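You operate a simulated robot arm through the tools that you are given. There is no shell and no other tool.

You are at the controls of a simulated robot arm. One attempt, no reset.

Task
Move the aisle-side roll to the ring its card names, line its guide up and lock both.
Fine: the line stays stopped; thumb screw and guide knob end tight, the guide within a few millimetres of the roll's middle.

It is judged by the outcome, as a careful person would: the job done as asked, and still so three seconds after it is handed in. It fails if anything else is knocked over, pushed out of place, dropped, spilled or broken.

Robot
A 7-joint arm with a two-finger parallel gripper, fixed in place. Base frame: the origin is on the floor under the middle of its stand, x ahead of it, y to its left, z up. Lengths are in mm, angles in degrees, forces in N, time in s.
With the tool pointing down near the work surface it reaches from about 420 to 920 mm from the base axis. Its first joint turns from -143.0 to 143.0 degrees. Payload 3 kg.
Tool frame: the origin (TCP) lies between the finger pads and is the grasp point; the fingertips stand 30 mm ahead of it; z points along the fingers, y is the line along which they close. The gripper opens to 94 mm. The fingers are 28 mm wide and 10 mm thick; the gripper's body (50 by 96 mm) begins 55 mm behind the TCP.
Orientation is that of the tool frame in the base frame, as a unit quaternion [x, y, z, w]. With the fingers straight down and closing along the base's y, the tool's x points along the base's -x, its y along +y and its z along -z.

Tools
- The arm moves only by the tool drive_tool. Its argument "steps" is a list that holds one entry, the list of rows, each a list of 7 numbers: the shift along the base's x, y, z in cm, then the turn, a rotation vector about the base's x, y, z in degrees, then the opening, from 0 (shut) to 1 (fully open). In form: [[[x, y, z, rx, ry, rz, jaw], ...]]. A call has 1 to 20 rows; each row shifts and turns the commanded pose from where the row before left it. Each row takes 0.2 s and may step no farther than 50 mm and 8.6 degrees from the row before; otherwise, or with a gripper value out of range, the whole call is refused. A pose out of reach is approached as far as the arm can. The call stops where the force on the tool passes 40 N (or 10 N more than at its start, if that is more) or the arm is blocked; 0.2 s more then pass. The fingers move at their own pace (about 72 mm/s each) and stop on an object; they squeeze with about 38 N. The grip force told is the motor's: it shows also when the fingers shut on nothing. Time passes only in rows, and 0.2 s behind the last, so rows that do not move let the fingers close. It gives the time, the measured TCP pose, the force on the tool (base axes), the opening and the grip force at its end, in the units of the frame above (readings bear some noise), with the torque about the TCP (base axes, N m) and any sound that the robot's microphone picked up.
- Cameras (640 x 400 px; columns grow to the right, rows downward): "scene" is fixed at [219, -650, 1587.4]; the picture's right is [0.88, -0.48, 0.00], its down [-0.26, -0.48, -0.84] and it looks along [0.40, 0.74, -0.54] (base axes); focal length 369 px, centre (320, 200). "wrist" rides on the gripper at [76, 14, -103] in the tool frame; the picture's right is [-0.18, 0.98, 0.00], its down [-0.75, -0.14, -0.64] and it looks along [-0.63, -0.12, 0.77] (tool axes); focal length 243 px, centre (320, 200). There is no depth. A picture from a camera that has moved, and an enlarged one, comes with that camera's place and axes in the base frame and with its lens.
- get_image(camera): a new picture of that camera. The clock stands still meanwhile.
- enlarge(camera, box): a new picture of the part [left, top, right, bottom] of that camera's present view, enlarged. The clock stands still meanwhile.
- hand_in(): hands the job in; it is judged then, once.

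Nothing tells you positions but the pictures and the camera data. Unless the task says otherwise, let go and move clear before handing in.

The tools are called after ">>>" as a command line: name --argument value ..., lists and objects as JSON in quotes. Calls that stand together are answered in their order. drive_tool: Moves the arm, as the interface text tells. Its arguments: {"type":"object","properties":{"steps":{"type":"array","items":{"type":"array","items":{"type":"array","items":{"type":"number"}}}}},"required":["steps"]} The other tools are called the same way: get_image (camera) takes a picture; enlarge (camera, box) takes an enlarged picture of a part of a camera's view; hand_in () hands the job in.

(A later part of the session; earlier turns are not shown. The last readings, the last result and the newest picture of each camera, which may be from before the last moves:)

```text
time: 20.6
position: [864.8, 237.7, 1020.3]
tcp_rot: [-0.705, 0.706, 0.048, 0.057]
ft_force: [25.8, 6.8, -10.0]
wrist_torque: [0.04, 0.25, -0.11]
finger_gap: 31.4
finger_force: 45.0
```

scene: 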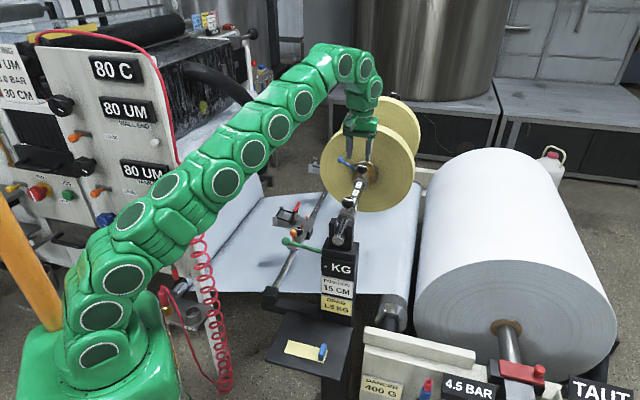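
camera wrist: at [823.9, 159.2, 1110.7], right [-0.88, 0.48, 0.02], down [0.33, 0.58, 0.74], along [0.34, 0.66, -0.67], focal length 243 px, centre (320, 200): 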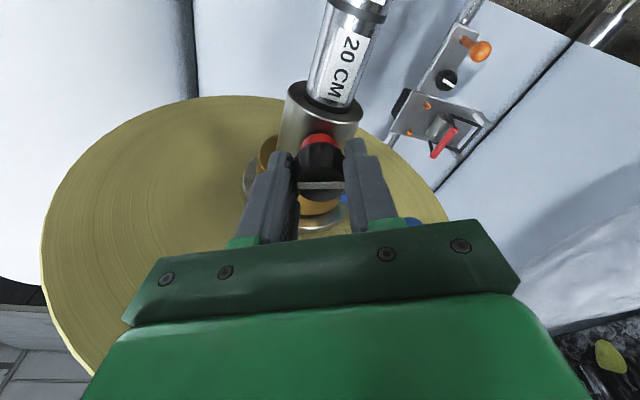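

Still locked at 45°, so it needs more turns. I'll release, rotate the open gripper back by 88°, and grip again.

>>> drive_tool --steps '[[[0.1, 0.1, 0, 0, 0, 0, 0.45], [0, 0, 0, 0, 0, 0, 0.45], [0, 0.2, 0.4, 0, 0, 0, 0.45], [0, 0, 0, 0, 0, -8, 0.45], [0, 0, 0, 0, 0, -8, 0.45], [0, 0, 0, 0, 0, -8, 0.45], [0, 0, 0, 0, 0, -8, 0.45], [0, 0, 0, 0, 0, -8, 0.45], [0, 0, 0, 0, 0, -8, 0.45], [0, 0, 0, 0, 0, -8, 0.45], [0, 0, 0, 0, 0, -8, 0.45], [0, 0, 0, 0, 0, -8, 0.45], [0, 0, 0, 0, 0, -8, 0.45], [0, 0, 0, 0, 0, -8, 0.45], [0, 0, 0, 0, 0, 0, 0.45]]]'

>>> enlarge --camera "wrist" --box '[250, 90, 390, 240]'

>>> enlarge --camera "scene" --box '[330, 130, 395, 200]'

```text
time: 23.8
position: [864.8, 239.3, 1024.5]
tcp_rot: [-0.017, 0.997, -0.004, 0.073]
ft_force: [0.1, 0.0, -0.6]
wrist_torque: [0.01, -0.01, -0.02]
finger_gap: 42.2
finger_force: 0.1
```

```text
2.67 times, centred on (320, 165) of wrist
camera zoom: at [774.4, 253.6, 1115.0], right [0.15, 0.99, 0.01], down [0.66, -0.11, 0.75], along [0.74, -0.1, -0.67], focal length 647 px, centre (320, 293)
```

zoom: 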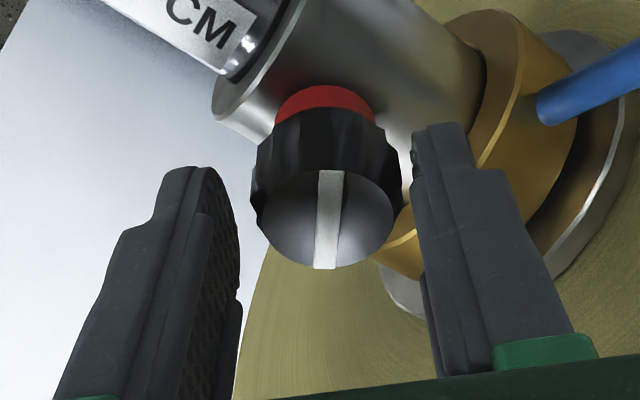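

```text
5.71 times, centred on (362, 165) of scene
camera zoom: at [219.0, -650.0, 1587.4], right [0.88, -0.48, 0.0], down [-0.26, -0.48, -0.84], along [0.4, 0.74, -0.54], focal length 2108 px, centre (77, 400)
```

zoom: 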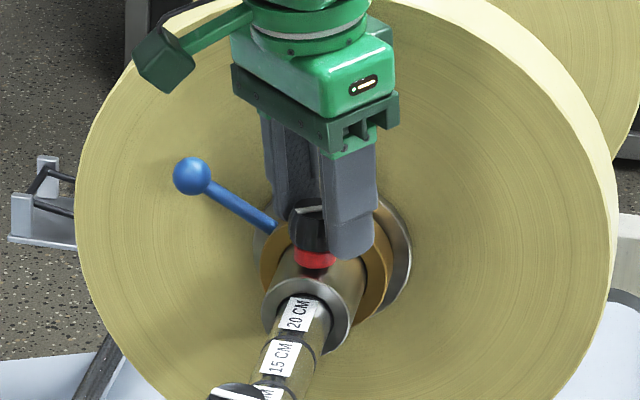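

The view puts the knob axis at about (863, 241) with its top at z≈1017. I'll shift the tool onto that axis, lower slightly and grip.

>>> drive_tool --steps '[[[-0.15, 0.15, -0.3, 0, 0, 0, 0.45], [0, 0, 0, 0, 0, 0, 0.2], [0, 0, 0, 0, 0, 0, 0], [0, 0, 0, 0, 0, 0, 0]]]'

```text
time: 24.8
position: [862.7, 241.6, 1019.8]
tcp_rot: [-0.018, 0.997, -0.005, 0.072]
ft_force: [-5.8, 3.2, -4.8]
wrist_torque: [1.17, 0.24, 0.02]
finger_gap: 31.3
finger_force: 44.8
```

Well centred now (forces under 6 N). Turning counter-clockwise in modest batches.

>>> drive_tool --steps '[[[0, 0, 0, 0, 0, 6, 0], [0, 0, 0, 0, 0, 6, 0], [0, 0, 0, 0, 0, 6, 0], [0, 0, 0, 0, 0, 6, 0]]]'

```text
time: 25.8
position: [863.6, 242.3, 1021.4]
tcp_rot: [-0.224, 0.972, 0.01, 0.071]
ft_force: [-5.1, 1.1, -7.8]
wrist_torque: [0.63, 1.25, -0.01]
finger_gap: 31.4
finger_force: 45.3
```

>>> drive_tool --steps '[[[0, 0, 0, 0, 0, 6, 0], [0, 0, 0, 0, 0, 6, 0], [0, 0, 0, 0, 0, 6, 0], [0, 0, 0, 0, 0, 6, 0], [0, 0, 0, 0, 0, 6, 0], [0, 0, 0, 0, 0, 6, 0]]]'

>>> enlarge --camera "wrist" --box '[250, 90, 390, 240]'

>>> enlarge --camera "scene" --box '[330, 130, 395, 200]'

```text
time: 27.1
position: [863.5, 241.9, 1021.1]
tcp_rot: [-0.513, 0.855, 0.032, 0.066]
ft_force: [5.7, -1.7, -11.7]
wrist_torque: [0.92, 0.54, -0.89]
finger_gap: 31.7
finger_force: 45.4
```

```text
2.67 times, centred on (320, 165) of wrist
camera zoom: at [808.2, 169.4, 1111.6], right [-0.78, 0.62, 0.01], down [0.42, 0.51, 0.75], along [0.46, 0.59, -0.66], focal length 647 px, centre (320, 293)
```

zoom: 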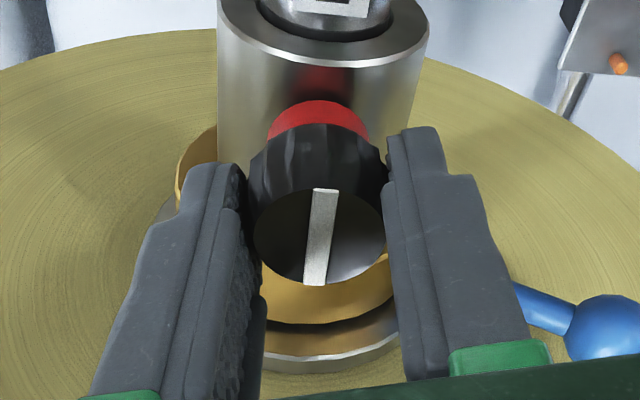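

```text
5.71 times, centred on (362, 165) of scene
camera zoom: at [219.0, -650.0, 1587.4], right [0.88, -0.48, 0.0], down [-0.26, -0.48, -0.84], along [0.4, 0.74, -0.54], focal length 2108 px, centre (77, 400)
```

zoom: 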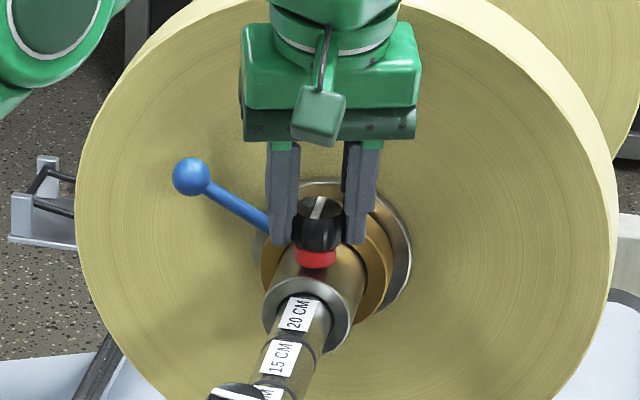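

The torque jumped (−0.9 N·m) after about 100° of turning, so the screw has likely reached its open stop. I'll back off the twist slightly and try pulling the roll toward the aisle.

>>> drive_tool --steps '[[[0, 0, 0, 0, 0, -2, 0], [-0.1, -0.1, 0, 0, 0, 0, 0], [-0.1, -0.1, 0, 0, 0, 0, 0]]]'

>>> enlarge --camera "scene" --box '[330, 130, 395, 200]'

```text
time: 27.9
position: [861.6, 237.8, 1021.2]
tcp_rot: [-0.498, 0.864, 0.031, 0.066]
ft_force: [11.0, -8.2, -3.6]
wrist_torque: [0.06, 0.88, -0.04]
finger_gap: 31.4
finger_force: 44.7
```

```text
5.71 times, centred on (362, 165) of scene
camera zoom: at [219.0, -650.0, 1587.4], right [0.88, -0.48, 0.0], down [-0.26, -0.48, -0.84], along [0.4, 0.74, -0.54], focal length 2108 px, centre (77, 400)
```

zoom: 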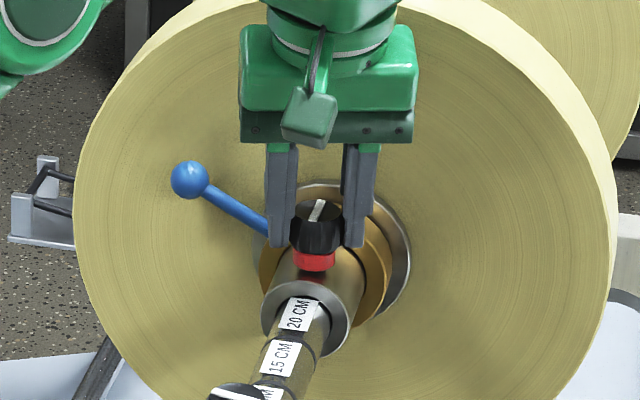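

The roll slides now (only ~2 N along the shaft). I'll pull it on in small steps toward the 15 CM ring, relieving the side load first.

>>> drive_tool --steps '[[[0.04, -0.04, 0, 0, 0, 0, 0], [-0.35, -0.35, 0, 0, 0, 0, 0], [-0.35, -0.35, 0, 0, 0, 0, 0], [-0.35, -0.35, 0, 0, 0, 0, 0], [-0.35, -0.35, 0, 0, 0, 0, 0]]]'

>>> enlarge --camera "scene" --box '[320, 130, 400, 230]'

>>> enlarge --camera "wrist" --box '[250, 40, 390, 240]'

```text
time: 29.1
position: [847.0, 225.0, 1020.8]
tcp_rot: [-0.497, 0.865, 0.031, 0.065]
ft_force: [10.5, -7.5, -6.2]
wrist_torque: [0.27, 0.82, 0.0]
finger_gap: 31.4
finger_force: 44.8
```

```text
4.00 times, centred on (360, 180) of scene
camera zoom: at [219.0, -650.0, 1587.4], right [0.88, -0.48, 0.0], down [-0.26, -0.48, -0.84], along [0.4, 0.74, -0.54], focal length 1476 px, centre (160, 280)
```

zoom: 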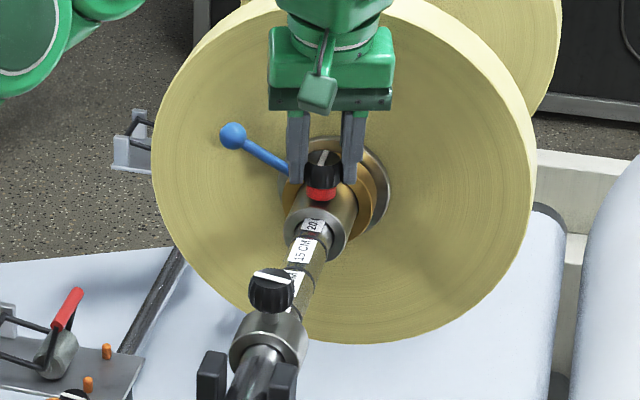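

```text
2.00 times, centred on (320, 140) of wrist
camera zoom: at [789.6, 155.3, 1111.9], right [-0.76, 0.65, 0.02], down [0.44, 0.5, 0.75], along [0.48, 0.57, -0.67], focal length 485 px, centre (320, 320)
```

zoom: 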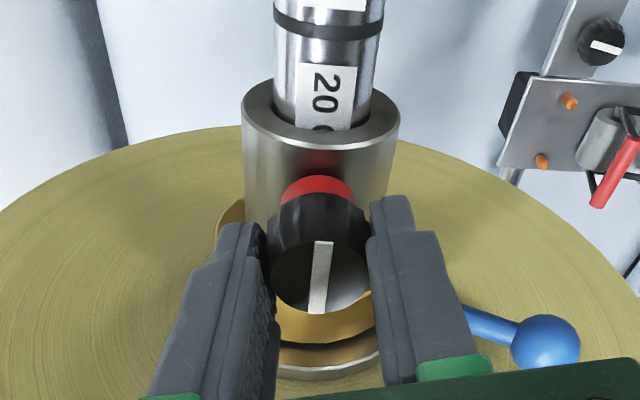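

The roll follows smoothly. Another 20 mm, then I'll check against the ring.

>>> drive_tool --steps '[[[0.02, -0.02, 0, 0, 0, 0, 0], [-0.35, -0.35, 0, 0, 0, 0, 0], [-0.35, -0.35, 0, 0, 0, 0, 0], [-0.35, -0.35, 0, 0, 0, 0, 0], [-0.35, -0.35, 0, 0, 0, 0, 0], [0, 0, 0, 0, 0, 0, 0]]]'

>>> enlarge --camera "scene" --box '[330, 160, 380, 220]'

>>> enlarge --camera "wrist" --box '[260, 60, 380, 160]'

```text
time: 30.6
position: [833.5, 210.3, 1020.2]
tcp_rot: [-0.498, 0.864, 0.031, 0.065]
ft_force: [1.2, -3.8, 5.4]
wrist_torque: [0.16, 0.95, 0.0]
finger_gap: 31.4
finger_force: 44.7
```

```text
6.67 times, centred on (355, 190) of scene
camera zoom: at [219.0, -650.0, 1587.4], right [0.88, -0.48, 0.0], down [-0.26, -0.48, -0.84], along [0.4, 0.74, -0.54], focal length 2460 px, centre (87, 267)
```

zoom: 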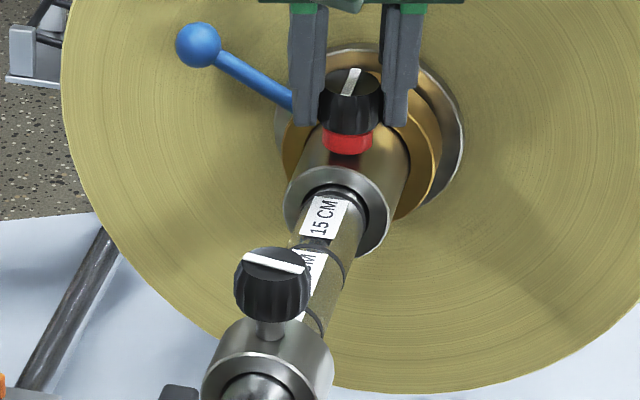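

```text
4.00 times, centred on (320, 110) of wrist
camera zoom: at [775.5, 141.1, 1112.0], right [-0.76, 0.65, 0.02], down [0.44, 0.5, 0.75], along [0.48, 0.57, -0.67], focal length 970 px, centre (320, 560)
```

zoom: 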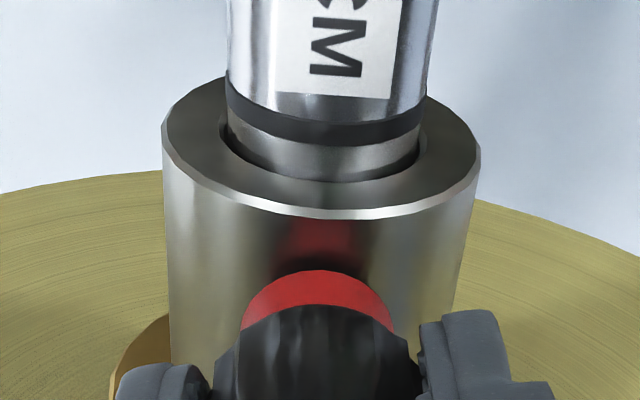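

The 15 CM ring (dark band just past the "15 CM" label) is showing about 5 mm ahead of the hub face. I'll creep on by 4 mm and look again.

>>> drive_tool --steps '[[[-0.15, -0.15, 0, 0, 0, 0, 0], [-0.15, -0.15, 0, 0, 0, 0, 0], [0, 0, 0, 0, 0, 0, 0]]]'

>>> enlarge --camera "wrist" --box '[280, 60, 360, 120]'

>>> enlarge --camera "scene" --box '[340, 175, 370, 205]'

```text
time: 31.4
position: [830.6, 207.7, 1022.3]
tcp_rot: [-0.499, 0.864, 0.031, 0.066]
ft_force: [7.6, -3.9, -2.0]
wrist_torque: [0.08, 0.79, -0.08]
finger_gap: 31.3
finger_force: 45.1
```

```text
6.67 times, centred on (320, 90) of wrist
camera zoom: at [772.6, 138.3, 1111.8], right [-0.76, 0.65, 0.01], down [0.44, 0.5, 0.75], along [0.48, 0.57, -0.67], focal length 1618 px, centre (320, 933)
```

zoom: 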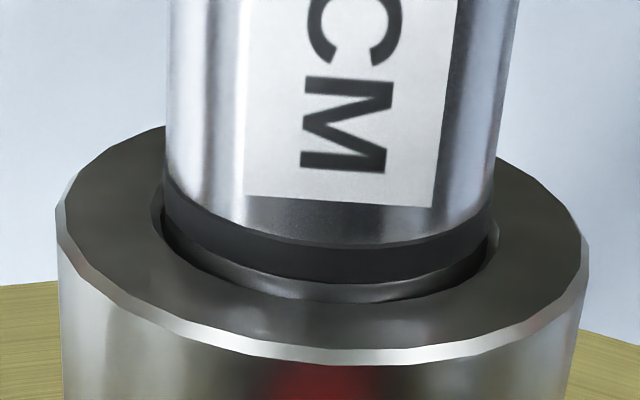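

```text
13.33 times, centred on (355, 190) of scene
camera zoom: at [219.0, -650.0, 1587.4], right [0.88, -0.48, 0.0], down [-0.26, -0.48, -0.84], along [0.4, 0.74, -0.54], focal length 4920 px, centre (-147, 333)
```

zoom: 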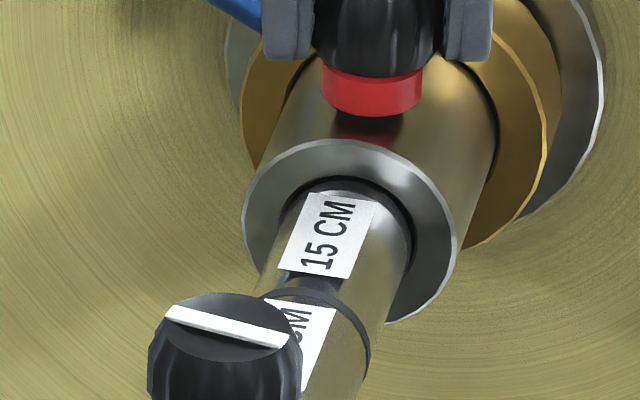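

The face is about 3 mm short of the ring's centre, which agrees with the travel so far (46.6 of 50 mm). A last 2.8 mm nudge.

>>> drive_tool --steps '[[[-0.1, -0.1, 0, 0, 0, 0, 0], [-0.1, -0.1, 0, 0, 0, 0, 0], [0, 0, 0, 0, 0, 0, 0]]]'

>>> enlarge --camera "wrist" --box '[280, 60, 360, 120]'

>>> enlarge --camera "scene" --box '[340, 175, 370, 205]'

```text
time: 32.1
position: [829.1, 206.1, 1021.4]
tcp_rot: [-0.498, 0.864, 0.031, 0.067]
ft_force: [4.3, -0.5, -2.9]
wrist_torque: [0.72, 0.36, -0.15]
finger_gap: 31.4
finger_force: 44.9
```

```text
6.67 times, centred on (320, 90) of wrist
camera zoom: at [770.7, 136.4, 1111.8], right [-0.76, 0.65, 0.01], down [0.44, 0.5, 0.75], along [0.48, 0.57, -0.67], focal length 1618 px, centre (320, 933)
```

zoom: 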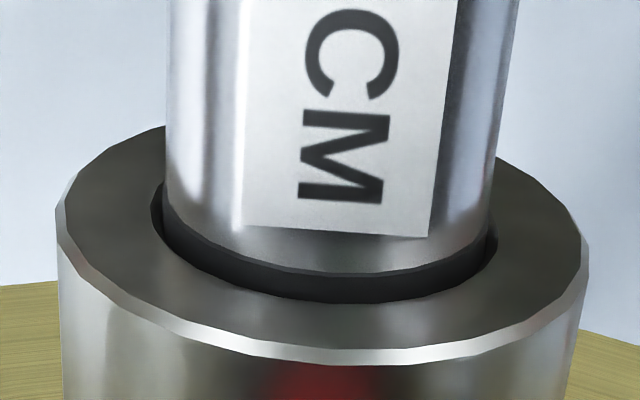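

```text
13.33 times, centred on (355, 190) of scene
camera zoom: at [219.0, -650.0, 1587.4], right [0.88, -0.48, 0.0], down [-0.26, -0.48, -0.84], along [0.4, 0.74, -0.54], focal length 4920 px, centre (-147, 333)
```

zoom: 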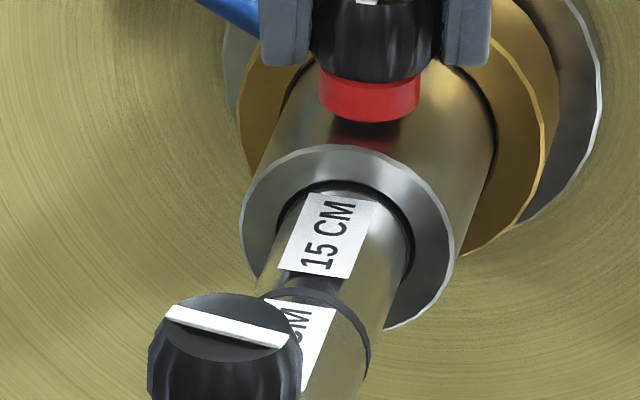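

The hub face now sits on the middle of the 15 CM ring. Now I tighten the thumb screw clockwise in batches, watching forces.

>>> drive_tool --steps '[[[0, 0, 0, 0, 0, -6, 0], [0, 0, 0, 0, 0, -6, 0], [0, 0, 0, 0, 0, -6, 0], [0, 0, 0, 0, 0, -6, 0], [0, 0, 0, 0, 0, 0, 0]]]'

```text
time: 33.4
position: [827.9, 206.6, 1020.7]
tcp_rot: [-0.307, 0.949, 0.016, 0.071]
ft_force: [-9.7, 8.4, 14.2]
wrist_torque: [0.84, 1.07, 0.0]
finger_gap: 31.3
finger_force: 44.9
```

>>> drive_tool --steps '[[[-0.04, 0.03, 0.05, 0, 0, -6, 0], [0, 0, 0, 0, 0, -6, 0], [0, 0, 0, 0, 0, -6, 0], [0, 0, 0, 0, 0, -6, 0], [0, 0, 0, 0, 0, 0, 0]]]'

```text
time: 34.5
position: [827.5, 207.3, 1020.9]
tcp_rot: [-0.104, 0.992, 0.002, 0.073]
ft_force: [-12.2, 16.2, -1.5]
wrist_torque: [1.26, 0.32, 0.03]
finger_gap: 31.4
finger_force: 45.8
```

>>> drive_tool --steps '[[[-0.05, 0.06, 0, 0, 0, -5, 0], [-0.02, 0.02, 0, 0, 0, -5, 0], [0, 0, 0, 0, 0, -5, 0], [0, 0, 0, 0, 0, 0, 0]]]'

>>> enlarge --camera "wrist" --box '[250, 90, 390, 240]'

>>> enlarge --camera "scene" --box '[330, 130, 395, 210]'

```text
time: 35.5
position: [827.6, 208.3, 1021.3]
tcp_rot: [0.027, 0.997, -0.008, 0.072]
ft_force: [1.1, 16.2, -8.4]
wrist_torque: [1.16, -0.5, 0.01]
finger_gap: 31.5
finger_force: 45.1
```

```text
2.67 times, centred on (320, 165) of wrist
camera zoom: at [739.1, 228.4, 1111.8], right [0.24, 0.97, 0.01], down [0.64, -0.17, 0.75], along [0.73, -0.17, -0.67], focal length 647 px, centre (320, 293)
```

zoom: 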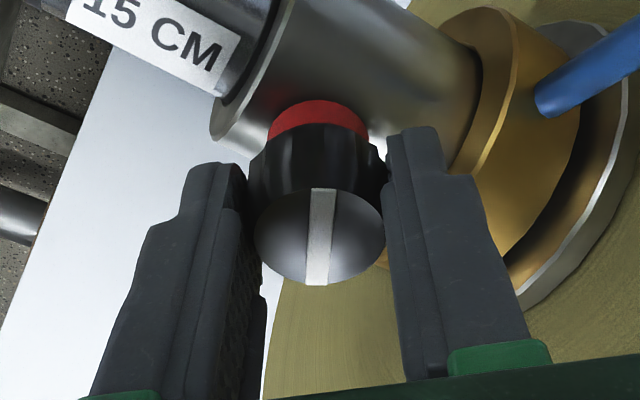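

```text
5.00 times, centred on (362, 170) of scene
camera zoom: at [219.0, -650.0, 1587.4], right [0.88, -0.48, 0.0], down [-0.26, -0.48, -0.84], along [0.4, 0.74, -0.54], focal length 1845 px, centre (108, 350)
```

zoom: 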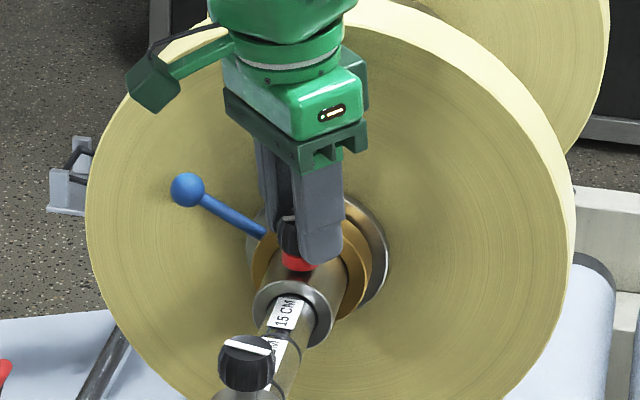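

>>> drive_tool --steps '[[[0, 0.07, -0.02, 0, 0, -5, 0], [0, 0.02, 0, 0, 0, -5, 0], [0, 0, 0, 0, 0, -5, 0], [0, 0, 0, 0, 0, 0, 0]]]'

```text
time: 36.5
position: [827.3, 207.1, 1020.7]
tcp_rot: [0.158, 0.985, -0.017, 0.072]
ft_force: [-6.5, 1.6, -10.7]
wrist_torque: [1.04, 0.2, -0.01]
finger_gap: 31.2
finger_force: 45.1
```

>>> drive_tool --steps '[[[0, 0, -0.03, 0, 0, -5, 0], [0, 0, 0, 0, 0, -5, 0], [0, 0, 0, 0, 0, -5, 0], [0, 0, 0, 0, 0, 0, 0]]]'

>>> enlarge --camera "wrist" --box '[250, 90, 390, 240]'

```text
time: 37.5
position: [828.7, 207.8, 1021.7]
tcp_rot: [0.285, 0.956, -0.026, 0.069]
ft_force: [14.7, 3.3, -6.7]
wrist_torque: [0.68, -1.12, 0.02]
finger_gap: 31.5
finger_force: 44.7
```

```text
2.67 times, centred on (320, 165) of wrist
camera zoom: at [761.3, 271.0, 1111.8], right [0.69, 0.72, 0.02], down [0.47, -0.47, 0.75], along [0.55, -0.51, -0.66], focal length 647 px, centre (320, 293)
```

zoom: 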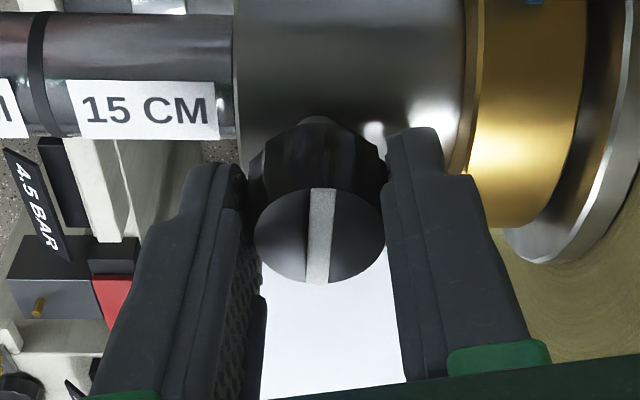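

The red band has gone — the screw is biting. A little further until it comes up against the tight stop.

>>> drive_tool --steps '[[[0.05, 0, 0, 0, 0, -4, 0], [0.02, 0, 0, 0, 0, -4, 0], [0, 0, 0, 0, 0, 0, 0]]]'

```text
time: 38.4
position: [828.6, 206.9, 1021.4]
tcp_rot: [0.35, 0.934, -0.031, 0.066]
ft_force: [6.6, 3.6, 3.8]
wrist_torque: [0.91, -0.82, 0.03]
finger_gap: 31.4
finger_force: 45.5
```

>>> drive_tool --steps '[[[0.02, 0, 0, 0, 0, -4, 0], [0, 0, 0, 0, 0, -4, 0], [0, 0, 0, 0, 0, 0, 0]]]'

>>> enlarge --camera "wrist" --box '[250, 90, 390, 240]'

```text
time: 39.1
position: [826.7, 208.4, 1021.8]
tcp_rot: [0.414, 0.908, -0.035, 0.063]
ft_force: [-2.5, 2.9, -1.3]
wrist_torque: [1.26, -0.09, 0.8]
finger_gap: 31.5
finger_force: 44.8
```

```text
2.67 times, centred on (320, 165) of wrist
camera zoom: at [781.4, 287.3, 1111.9], right [0.86, 0.51, 0.01], down [0.33, -0.58, 0.75], along [0.39, -0.64, -0.67], focal length 647 px, centre (320, 293)
```

zoom: 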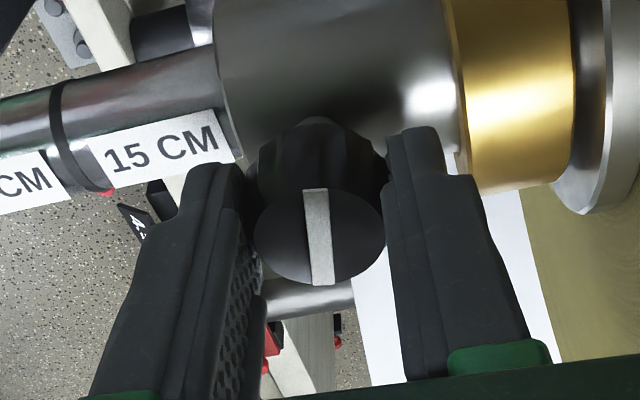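

Torque rose to 0.8 N·m and the white line is back at its original bearing: the thumb screw is tight. I'll give one small extra squeeze of twist, then release and rise clear.

>>> drive_tool --steps '[[[0, 0, 0, 0, 0, -2, 0], [0, 0, 0, 0, 0, 0, 0], [0, 0, 0, 0, 0, 2, 0.45], [0, 0, 0, 0, 0, 0, 0.45], [0, 0, 2, 0, 0, 0, 0.45], [0, 0, 3, 0, 0, 0, 0.45], [0, 0, 0, 0, 0, 0, 0.45]]]'

>>> get_image --camera "wrist"

>>> enlarge --camera "scene" --box '[330, 140, 395, 220]'

```text
time: 40.8
position: [829.3, 206.8, 1071.1]
tcp_rot: [0.415, 0.907, -0.036, 0.063]
ft_force: [0.5, 0.2, 0.0]
wrist_torque: [-0.03, -0.03, -0.01]
finger_gap: 42.2
finger_force: 0.0
```

```text
taken
camera wrist: at [781.7, 286.8, 1161.8], right [0.86, 0.51, 0.01], down [0.33, -0.58, 0.75], along [0.39, -0.64, -0.67], focal length 243 px, centre (320, 200)
```

wrist: 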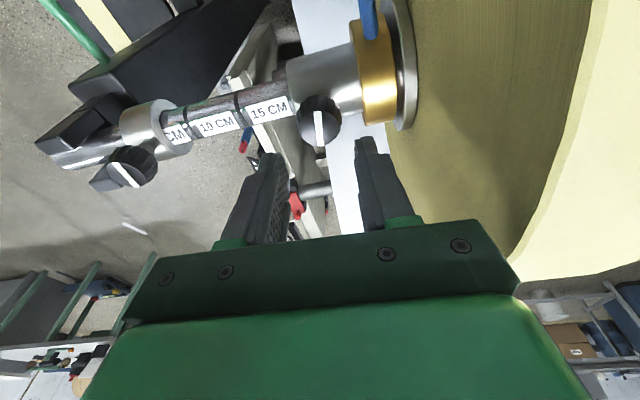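

```text
5.00 times, centred on (362, 180) of scene
camera zoom: at [219.0, -650.0, 1587.4], right [0.88, -0.48, 0.0], down [-0.26, -0.48, -0.84], along [0.4, 0.74, -0.54], focal length 1845 px, centre (108, 300)
```

zoom: 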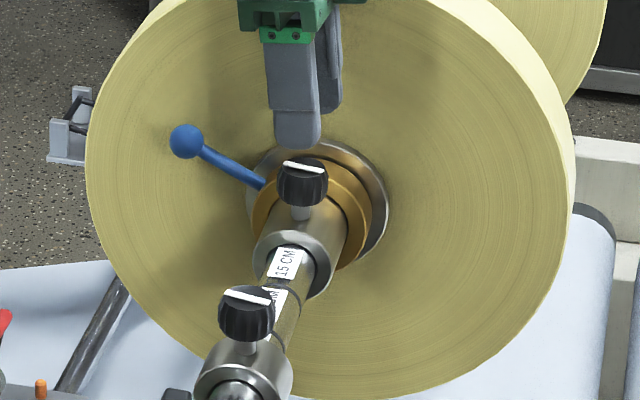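

The thumb screw shows no red, its line is back as before, and the hub is at 15 CM. Next I'll swing back to the aisle side and left, turning the gripper to look at the roll's guide on the lower rod.

>>> drive_tool --steps '[[[-1.5, -0.8, 1, 0, 0, 0, 0.45], [-1.0, 0.8, 0, 0, 0, 7.8, 0.45], [-1.0, 0.8, 0, 0, 0, 7.8, 0.45], [-1.0, 0.8, 0, 0, 0, 7.8, 0.45], [-1.0, 0.9, 0, 0, 0, 7.8, 0.45], [-1.0, 0.9, 0, 0, 0, 7.8, 0.45], [-1.0, 0.9, 0, 0, 0, 7.8, 0.45], [-1.0, 0.9, 0, 0, 0, 7.8, 0.45], [-1.0, 0.9, 0, 0, 0, 7.8, 0.45], [-1.0, 0.9, 0, 0, 0, 7.8, 0.45], [-1.0, 0.9, 0, 0, 0, 7.8, 0.45], [-1.0, 0.9, 0, 0, 0, 7.8, 0.45], [-1.0, 0.9, 0, 0, 0, 7.8, 0.45]]]'

>>> get_image --camera "wrist"

>>> get_image --camera "scene"

```text
time: 43.5
position: [693.2, 304.3, 1081.3]
tcp_rot: [-0.379, 0.923, 0.022, 0.07]
ft_force: [0.0, 0.2, -0.8]
wrist_torque: [-0.02, 0.01, 0.0]
finger_gap: 42.3
finger_force: 0.1
```

```text
taken
camera wrist: at [619.1, 253.6, 1171.8], right [-0.56, 0.83, 0.01], down [0.56, 0.36, 0.75], along [0.61, 0.43, -0.67], focal length 243 px, centre (320, 200)
```

wrist: 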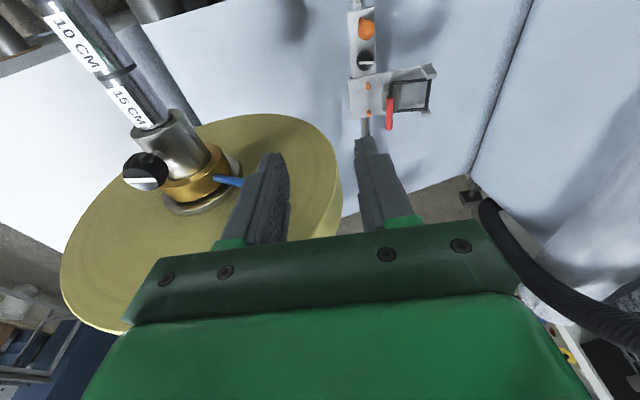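

```text
taken
```

scene: 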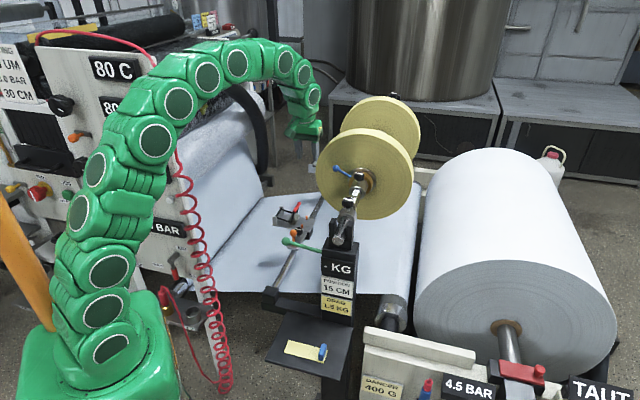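

The view is clear and the arm stays free of the panel. I'll descend to get a closer look at the guide's knob.

>>> drive_tool --steps '[[[-1.5, 0.5, -4, 0, 0, 0, 0.45], [-1.5, 0.5, -4, 0, 0, 0, 0.45], [-1.5, 0.5, -4, 0, 0, 0, 0.45], [-1.5, 0.5, -4, 0, 0, 0, 0.45], [-1.5, 0.5, -4, 0, 0, 0, 0.45], [0, 0, 0, 0, 0, 0, 0.45]]]'

>>> get_image --camera "wrist"

>>> get_image --camera "scene"

```text
time: 45.0
position: [619.1, 329.7, 879.8]
tcp_rot: [-0.377, 0.923, 0.022, 0.071]
ft_force: [0.4, -0.7, -0.1]
wrist_torque: [0.0, -0.02, 0.01]
finger_gap: 42.2
finger_force: 0.0
```

```text
taken
camera wrist: at [543.5, 277.8, 970.9], right [-0.56, 0.83, 0.01], down [0.56, 0.36, 0.75], along [0.61, 0.43, -0.67], focal length 243 px, centre (320, 200)
```

wrist: 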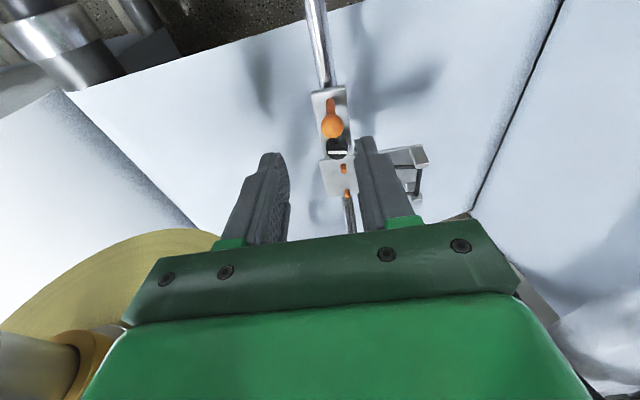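

```text
taken
```

scene: 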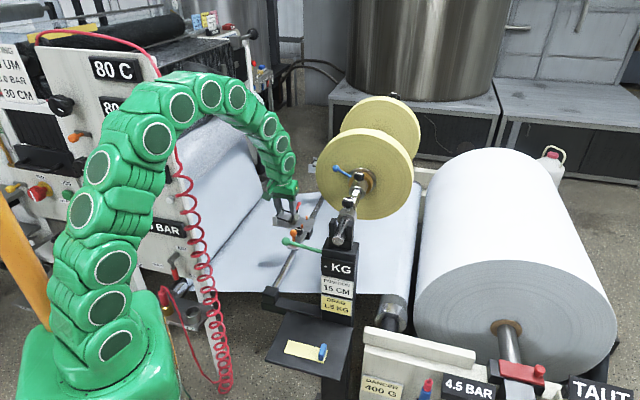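

>>> enlarge --camera "wrist" --box '[280, 70, 440, 220]'

>>> enlarge --camera "scene" --box '[250, 170, 340, 280]'

```text
2.67 times, centred on (360, 145) of wrist
camera zoom: at [543.5, 277.8, 970.9], right [-0.56, 0.83, 0.01], down [0.56, 0.36, 0.75], along [0.61, 0.43, -0.67], focal length 647 px, centre (213, 347)
```

zoom: 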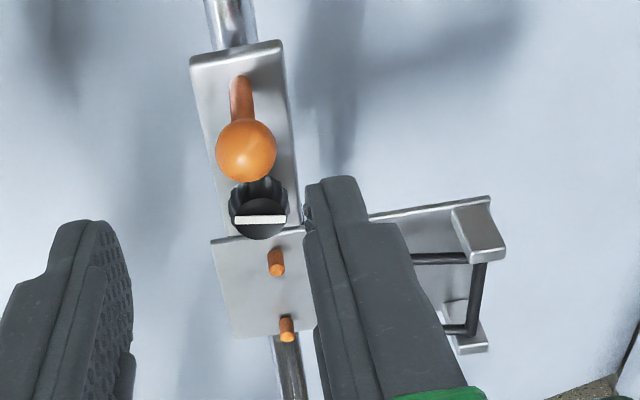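

```text
3.64 times, centred on (295, 225) of scene
camera zoom: at [219.0, -650.0, 1587.4], right [0.88, -0.48, 0.0], down [-0.26, -0.48, -0.84], along [0.4, 0.74, -0.54], focal length 1342 px, centre (411, 109)
```

zoom: 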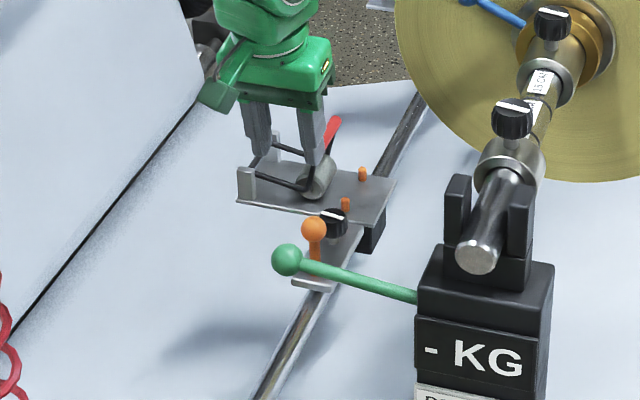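

The guide knob comes out at about (704, 420, 686) from several views. I'll move above it while turning the gripper to −45°, which keeps the wrist leaning away from the roll and leaves a full counter-clockwise stroke.

>>> drive_tool --steps '[[[0.71, 0.75, -0.55, 0, 0, -7.5, 0.45], [0.71, 0.75, -0.55, 0, 0, -7.5, 0.45], [0.71, 0.75, -0.55, 0, 0, -7.5, 0.45], [0.71, 0.75, -0.55, 0, 0, -7.5, 0.45], [0.71, 0.75, -0.55, 0, 0, -7.5, 0.45], [0.71, 0.75, -0.55, 0, 0, -7.5, 0.45], [0.71, 0.75, -0.55, 0, 0, -7.5, 0.45], [0.71, 0.75, -0.55, 0, 0, -7.5, 0.45], [0.71, 0.75, -0.55, 0, 0, -7.5, 0.45], [0.71, 0.75, -0.55, 0, 0, -7.5, 0.45], [0.71, 0.75, -0.55, 0, 0, -7.5, 0.45], [0.71, 0.75, -0.55, 0, 0, -7.5, 0.45], [0, 0, 0, 0, 0, 0, 0.45]]]'

>>> get_image --camera "wrist"

>>> get_image --camera "scene"

```text
time: 47.8
position: [704.3, 419.5, 814.8]
tcp_rot: [0.386, 0.92, -0.034, 0.066]
ft_force: [-0.6, 0.7, -0.1]
wrist_torque: [-0.02, 0.01, 0.0]
finger_gap: 42.4
finger_force: 0.1
```

```text
taken
camera wrist: at [652.3, 496.2, 905.2], right [0.83, 0.56, 0.01], down [0.36, -0.56, 0.75], along [0.42, -0.61, -0.67], focal length 243 px, centre (320, 200)
```

wrist: 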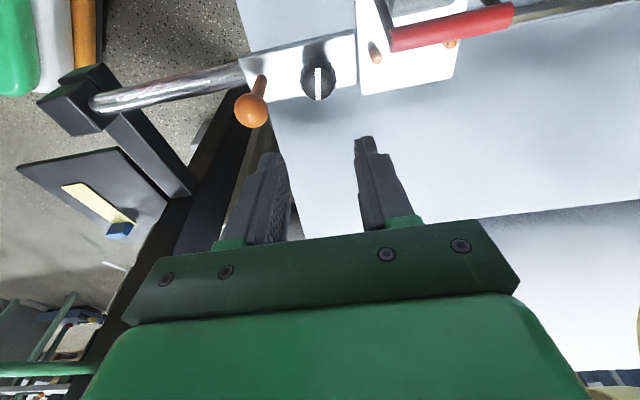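

```text
taken
```

scene: 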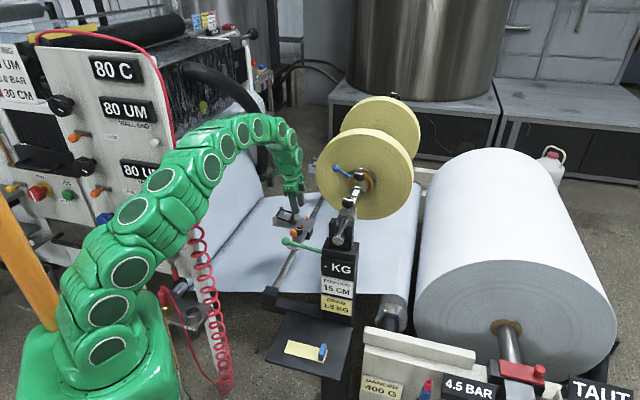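

>>> enlarge --camera "wrist" --box '[220, 0, 520, 140]'

>>> enlarge --camera "scene" --box '[260, 160, 350, 270]'

```text
2.13 times, centred on (370, 70) of wrist
camera zoom: at [652.3, 496.2, 905.2], right [0.83, 0.56, 0.01], down [0.36, -0.56, 0.75], along [0.42, -0.61, -0.67], focal length 518 px, centre (213, 477)
```

zoom: 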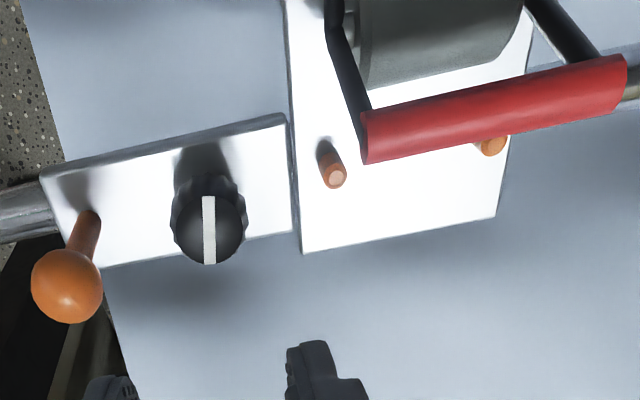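

```text
3.64 times, centred on (305, 215) of scene
camera zoom: at [219.0, -650.0, 1587.4], right [0.88, -0.48, 0.0], down [-0.26, -0.48, -0.84], along [0.4, 0.74, -0.54], focal length 1342 px, centre (374, 146)
```

zoom: 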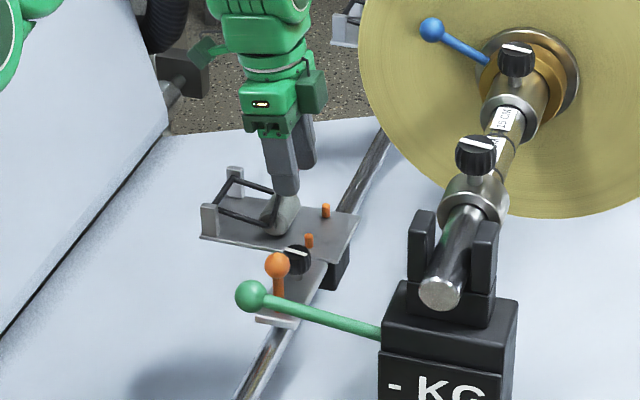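

The knob top is at about (704, 420.5, 690); the ball handle (top z≈728) and red handle (≈737) stay below the gripper body. I'll descend to just above the knob and check alignment.

>>> drive_tool --steps '[[[0, 0.08, -3, 0, 0, 0, 0.5], [0, 0, -3, 0, 0, 0, 0.5], [0, 0, -2.5, 0, 0, 0, 0.5], [0, 0, 0, 0, 0, 0, 0.5]]]'

>>> enlarge --camera "wrist" --box '[220, 40, 440, 240]'

>>> enlarge --camera "scene" --box '[260, 150, 350, 260]'

```text
time: 48.8
position: [703.3, 420.2, 729.7]
tcp_rot: [0.385, 0.92, -0.033, 0.065]
ft_force: [-0.9, -0.1, 0.6]
wrist_torque: [0.0, 0.04, 0.0]
finger_gap: 47.0
finger_force: 0.2
```

```text
2.00 times, centred on (330, 140) of wrist
camera zoom: at [652.0, 496.6, 820.4], right [0.83, 0.56, 0.01], down [0.36, -0.56, 0.75], along [0.43, -0.61, -0.67], focal length 485 px, centre (300, 320)
```

zoom: 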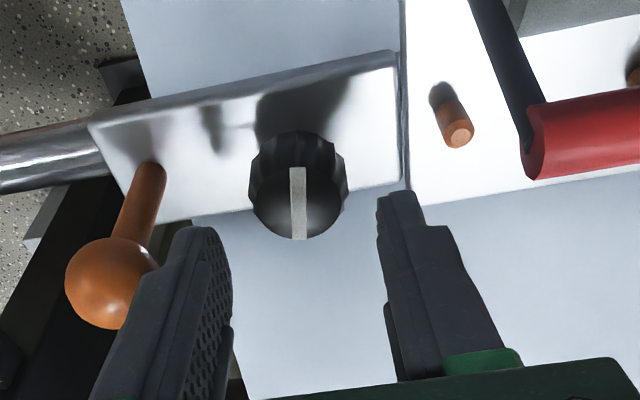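

```text
3.64 times, centred on (305, 205) of scene
camera zoom: at [219.0, -650.0, 1587.4], right [0.88, -0.48, 0.0], down [-0.26, -0.48, -0.84], along [0.4, 0.74, -0.54], focal length 1342 px, centre (374, 182)
```

zoom: 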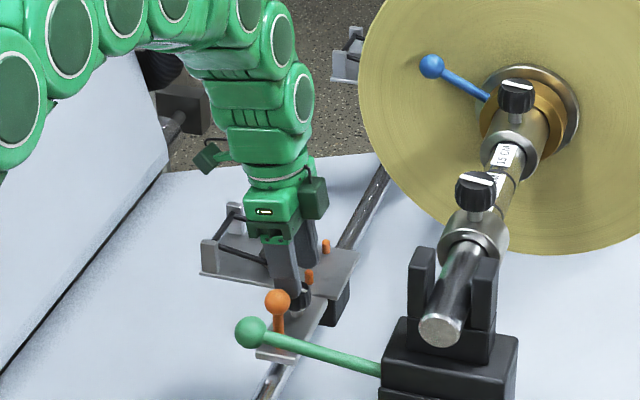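

The knob is centred under the tool. Lowering to grip height and closing.

>>> drive_tool --steps '[[[0.03, 0.05, -1.5, 0, 0, 0, 0.5], [0, 0, -1.4, 0, 0, 0, 0.5], [0, 0, 0, 0, 0, 0, 0.5], [0, 0, 0, 0, 0, 0, 0.2], [0, 0, 0, 0, 0, 0, 0], [0, 0, 0, 0, 0, 0, 0]]]'

>>> enlarge --camera "wrist" --box '[240, 60, 420, 240]'

>>> enlarge --camera "scene" --box '[270, 180, 340, 260]'

```text
time: 50.1
position: [704.4, 420.5, 700.4]
tcp_rot: [0.386, 0.92, -0.034, 0.064]
ft_force: [-1.8, -3.1, -6.1]
wrist_torque: [0.4, -0.5, 0.0]
finger_gap: 31.2
finger_force: 43.9
```

```text
2.22 times, centred on (330, 150) of wrist
camera zoom: at [652.3, 497.1, 791.5], right [0.83, 0.56, 0.01], down [0.36, -0.56, 0.75], along [0.42, -0.61, -0.67], focal length 539 px, centre (298, 311)
```

zoom: 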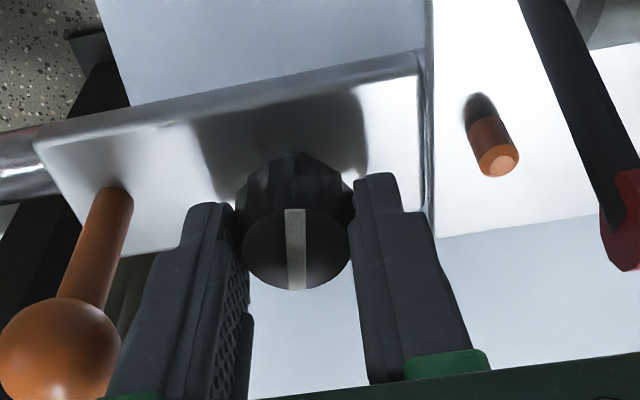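

```text
5.00 times, centred on (305, 220) of scene
camera zoom: at [219.0, -650.0, 1587.4], right [0.88, -0.48, 0.0], down [-0.26, -0.48, -0.84], along [0.4, 0.74, -0.54], focal length 1845 px, centre (395, 100)
```

zoom: 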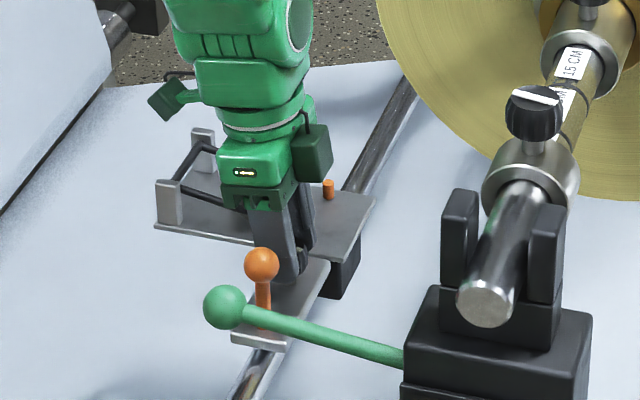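

Gripped cleanly with small forces. Turning the guide knob counter-clockwise.

>>> drive_tool --steps '[[[0, 0, 0, 0, 0, 6, 0], [0, 0, 0, 0, 0, 6, 0], [0, 0, 0, 0, 0, 6, 0], [0, 0, 0, 0, 0, 0, 0]]]'

>>> enlarge --camera "wrist" --box '[240, 60, 420, 240]'

```text
time: 51.1
position: [702.5, 421.4, 701.3]
tcp_rot: [0.237, 0.969, -0.024, 0.068]
ft_force: [2.7, -0.4, -18.4]
wrist_torque: [0.59, -0.98, 0.03]
finger_gap: 31.4
finger_force: 45.4
```

```text
2.22 times, centred on (330, 150) of wrist
camera zoom: at [631.5, 477.2, 791.5], right [0.62, 0.79, 0.01], down [0.52, -0.42, 0.75], along [0.59, -0.45, -0.67], focal length 539 px, centre (298, 311)
```

zoom: 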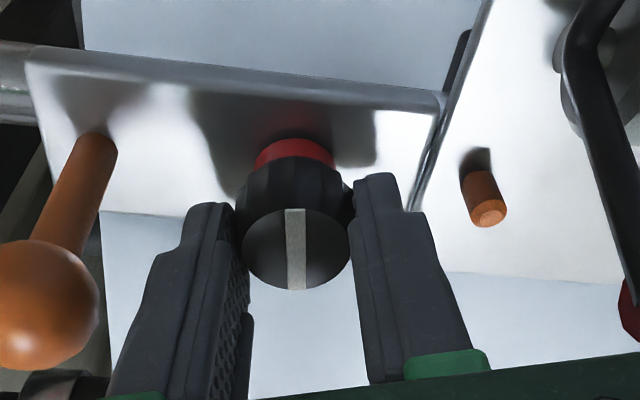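

The red band appears and the knob follows. Continuing with a small height correction.

>>> drive_tool --steps '[[[0, 0, -0.05, 0, 0, 6, 0], [0, 0, 0, 0, 0, 6, 0], [0, 0, 0, 0, 0, 6, 0], [0, 0, 0, 0, 0, 6, 0], [0, 0, 0, 0, 0, 0, 0]]]'

```text
time: 52.4
position: [704.2, 421.9, 701.3]
tcp_rot: [0.03, 0.997, -0.009, 0.074]
ft_force: [-13.9, -8.2, 6.2]
wrist_torque: [0.6, 1.16, -0.03]
finger_gap: 31.3
finger_force: 44.9
```

>>> drive_tool --steps '[[[-0.05, -0.03, 0, 0, 0, 6, 0], [-0.02, 0, 0, 0, 0, 6, 0], [0, 0, 0, 0, 0, 6, 0], [0, 0, 0, 0, 0, 0, 0]]]'

```text
time: 53.4
position: [703.0, 421.2, 701.7]
tcp_rot: [-0.126, 0.989, 0.003, 0.073]
ft_force: [0.6, 6.9, 11.2]
wrist_torque: [1.41, -0.7, 0.0]
finger_gap: 31.3
finger_force: 44.7
```

>>> drive_tool --steps '[[[0, 0.03, 0.03, 0, 0, 6, 0], [0, 0, 0, 0, 0, 6, 0], [0, 0, 0, 0, 0, 6, 0], [0, 0, 0, 0, 0, 6, 0], [0, 0, 0, 0, 0, 0, 0]]]'

```text
time: 54.5
position: [703.2, 420.6, 701.2]
tcp_rot: [-0.33, 0.941, 0.018, 0.07]
ft_force: [4.2, -5.3, 9.5]
wrist_torque: [0.49, 0.26, -0.02]
finger_gap: 31.5
finger_force: 44.6
```

>>> drive_tool --steps '[[[0.02, -0.02, 0.03, 0, 0, 5, 0], [0, 0, 0, 0, 0, 5, 0], [0, 0, 0, 0, 0, 5, 0], [0, 0, 0, 0, 0, 0, 0]]]'

>>> enlarge --camera "wrist" --box '[240, 60, 420, 240]'

>>> get_image --camera "scene"

```text
time: 55.5
position: [702.9, 420.7, 699.9]
tcp_rot: [-0.449, 0.89, 0.027, 0.068]
ft_force: [0.7, -3.3, -3.8]
wrist_torque: [0.1, 1.05, 0.01]
finger_gap: 31.3
finger_force: 44.9
```

```text
2.22 times, centred on (330, 150) of wrist
camera zoom: at [638.1, 358.1, 791.5], right [-0.68, 0.73, 0.01], down [0.49, 0.45, 0.75], along [0.54, 0.52, -0.67], focal length 539 px, centre (298, 311)
```

zoom: 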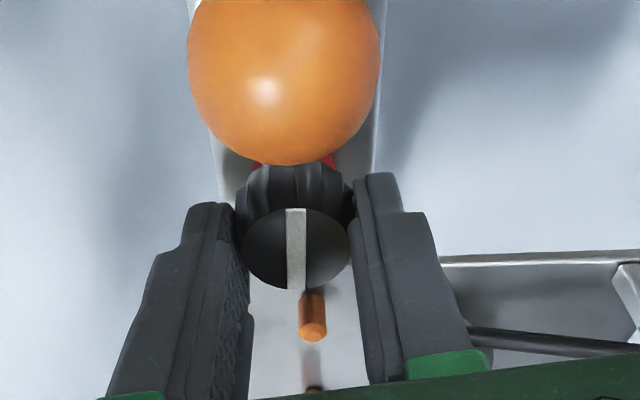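

```text
taken
```

scene: 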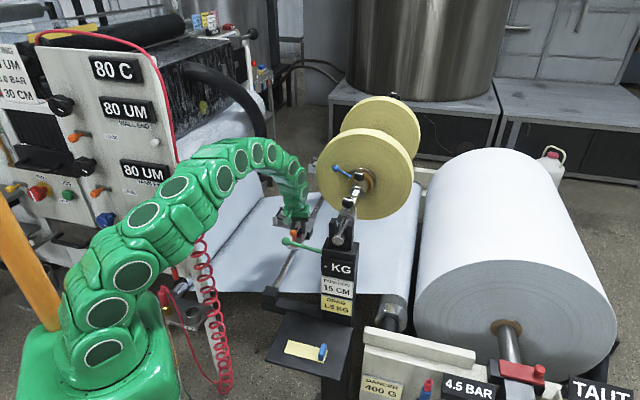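

>>> drive_tool --steps '[[[0, -0.01, 0, 0, 0, 4, 0], [0, 0, 0, 0, 0, 0, 0]]]'

```text
time: 56.1
position: [703.0, 420.2, 699.6]
tcp_rot: [-0.48, 0.874, 0.03, 0.066]
ft_force: [5.5, -6.1, -13.8]
wrist_torque: [0.89, 0.36, -0.61]
finger_gap: 31.2
finger_force: 44.6
```

The stop is reached (−0.6 N·m). Now a gentle test pull of the guide toward the aisle.

>>> drive_tool --steps '[[[0.02, -0.02, -0.04, 0, 0, -1.5, 0], [-0.1, -0.1, 0, 0, 0, 0, 0], [-0.1, -0.1, 0, 0, 0, 0, 0]]]'

```text
time: 57.0
position: [701.5, 418.4, 702.0]
tcp_rot: [-0.468, 0.88, 0.029, 0.067]
ft_force: [3.0, -1.1, 2.9]
wrist_torque: [0.1, 0.94, -0.01]
finger_gap: 31.4
finger_force: 45.0
```

It slides freely. I'll draw the guide about 37 mm further in two batches.

>>> drive_tool --steps '[[[-0.33, -0.33, 0, 0, 0, 0, 0], [-0.33, -0.33, 0, 0, 0, 0, 0], [-0.33, -0.33, 0, 0, 0, 0, 0], [-0.33, -0.33, 0, 0, 0, 0, 0]]]'

```text
time: 58.0
position: [688.7, 405.5, 701.7]
tcp_rot: [-0.468, 0.881, 0.029, 0.066]
ft_force: [2.4, 2.5, -15.4]
wrist_torque: [0.92, 0.38, 0.02]
finger_gap: 31.4
finger_force: 44.9
```

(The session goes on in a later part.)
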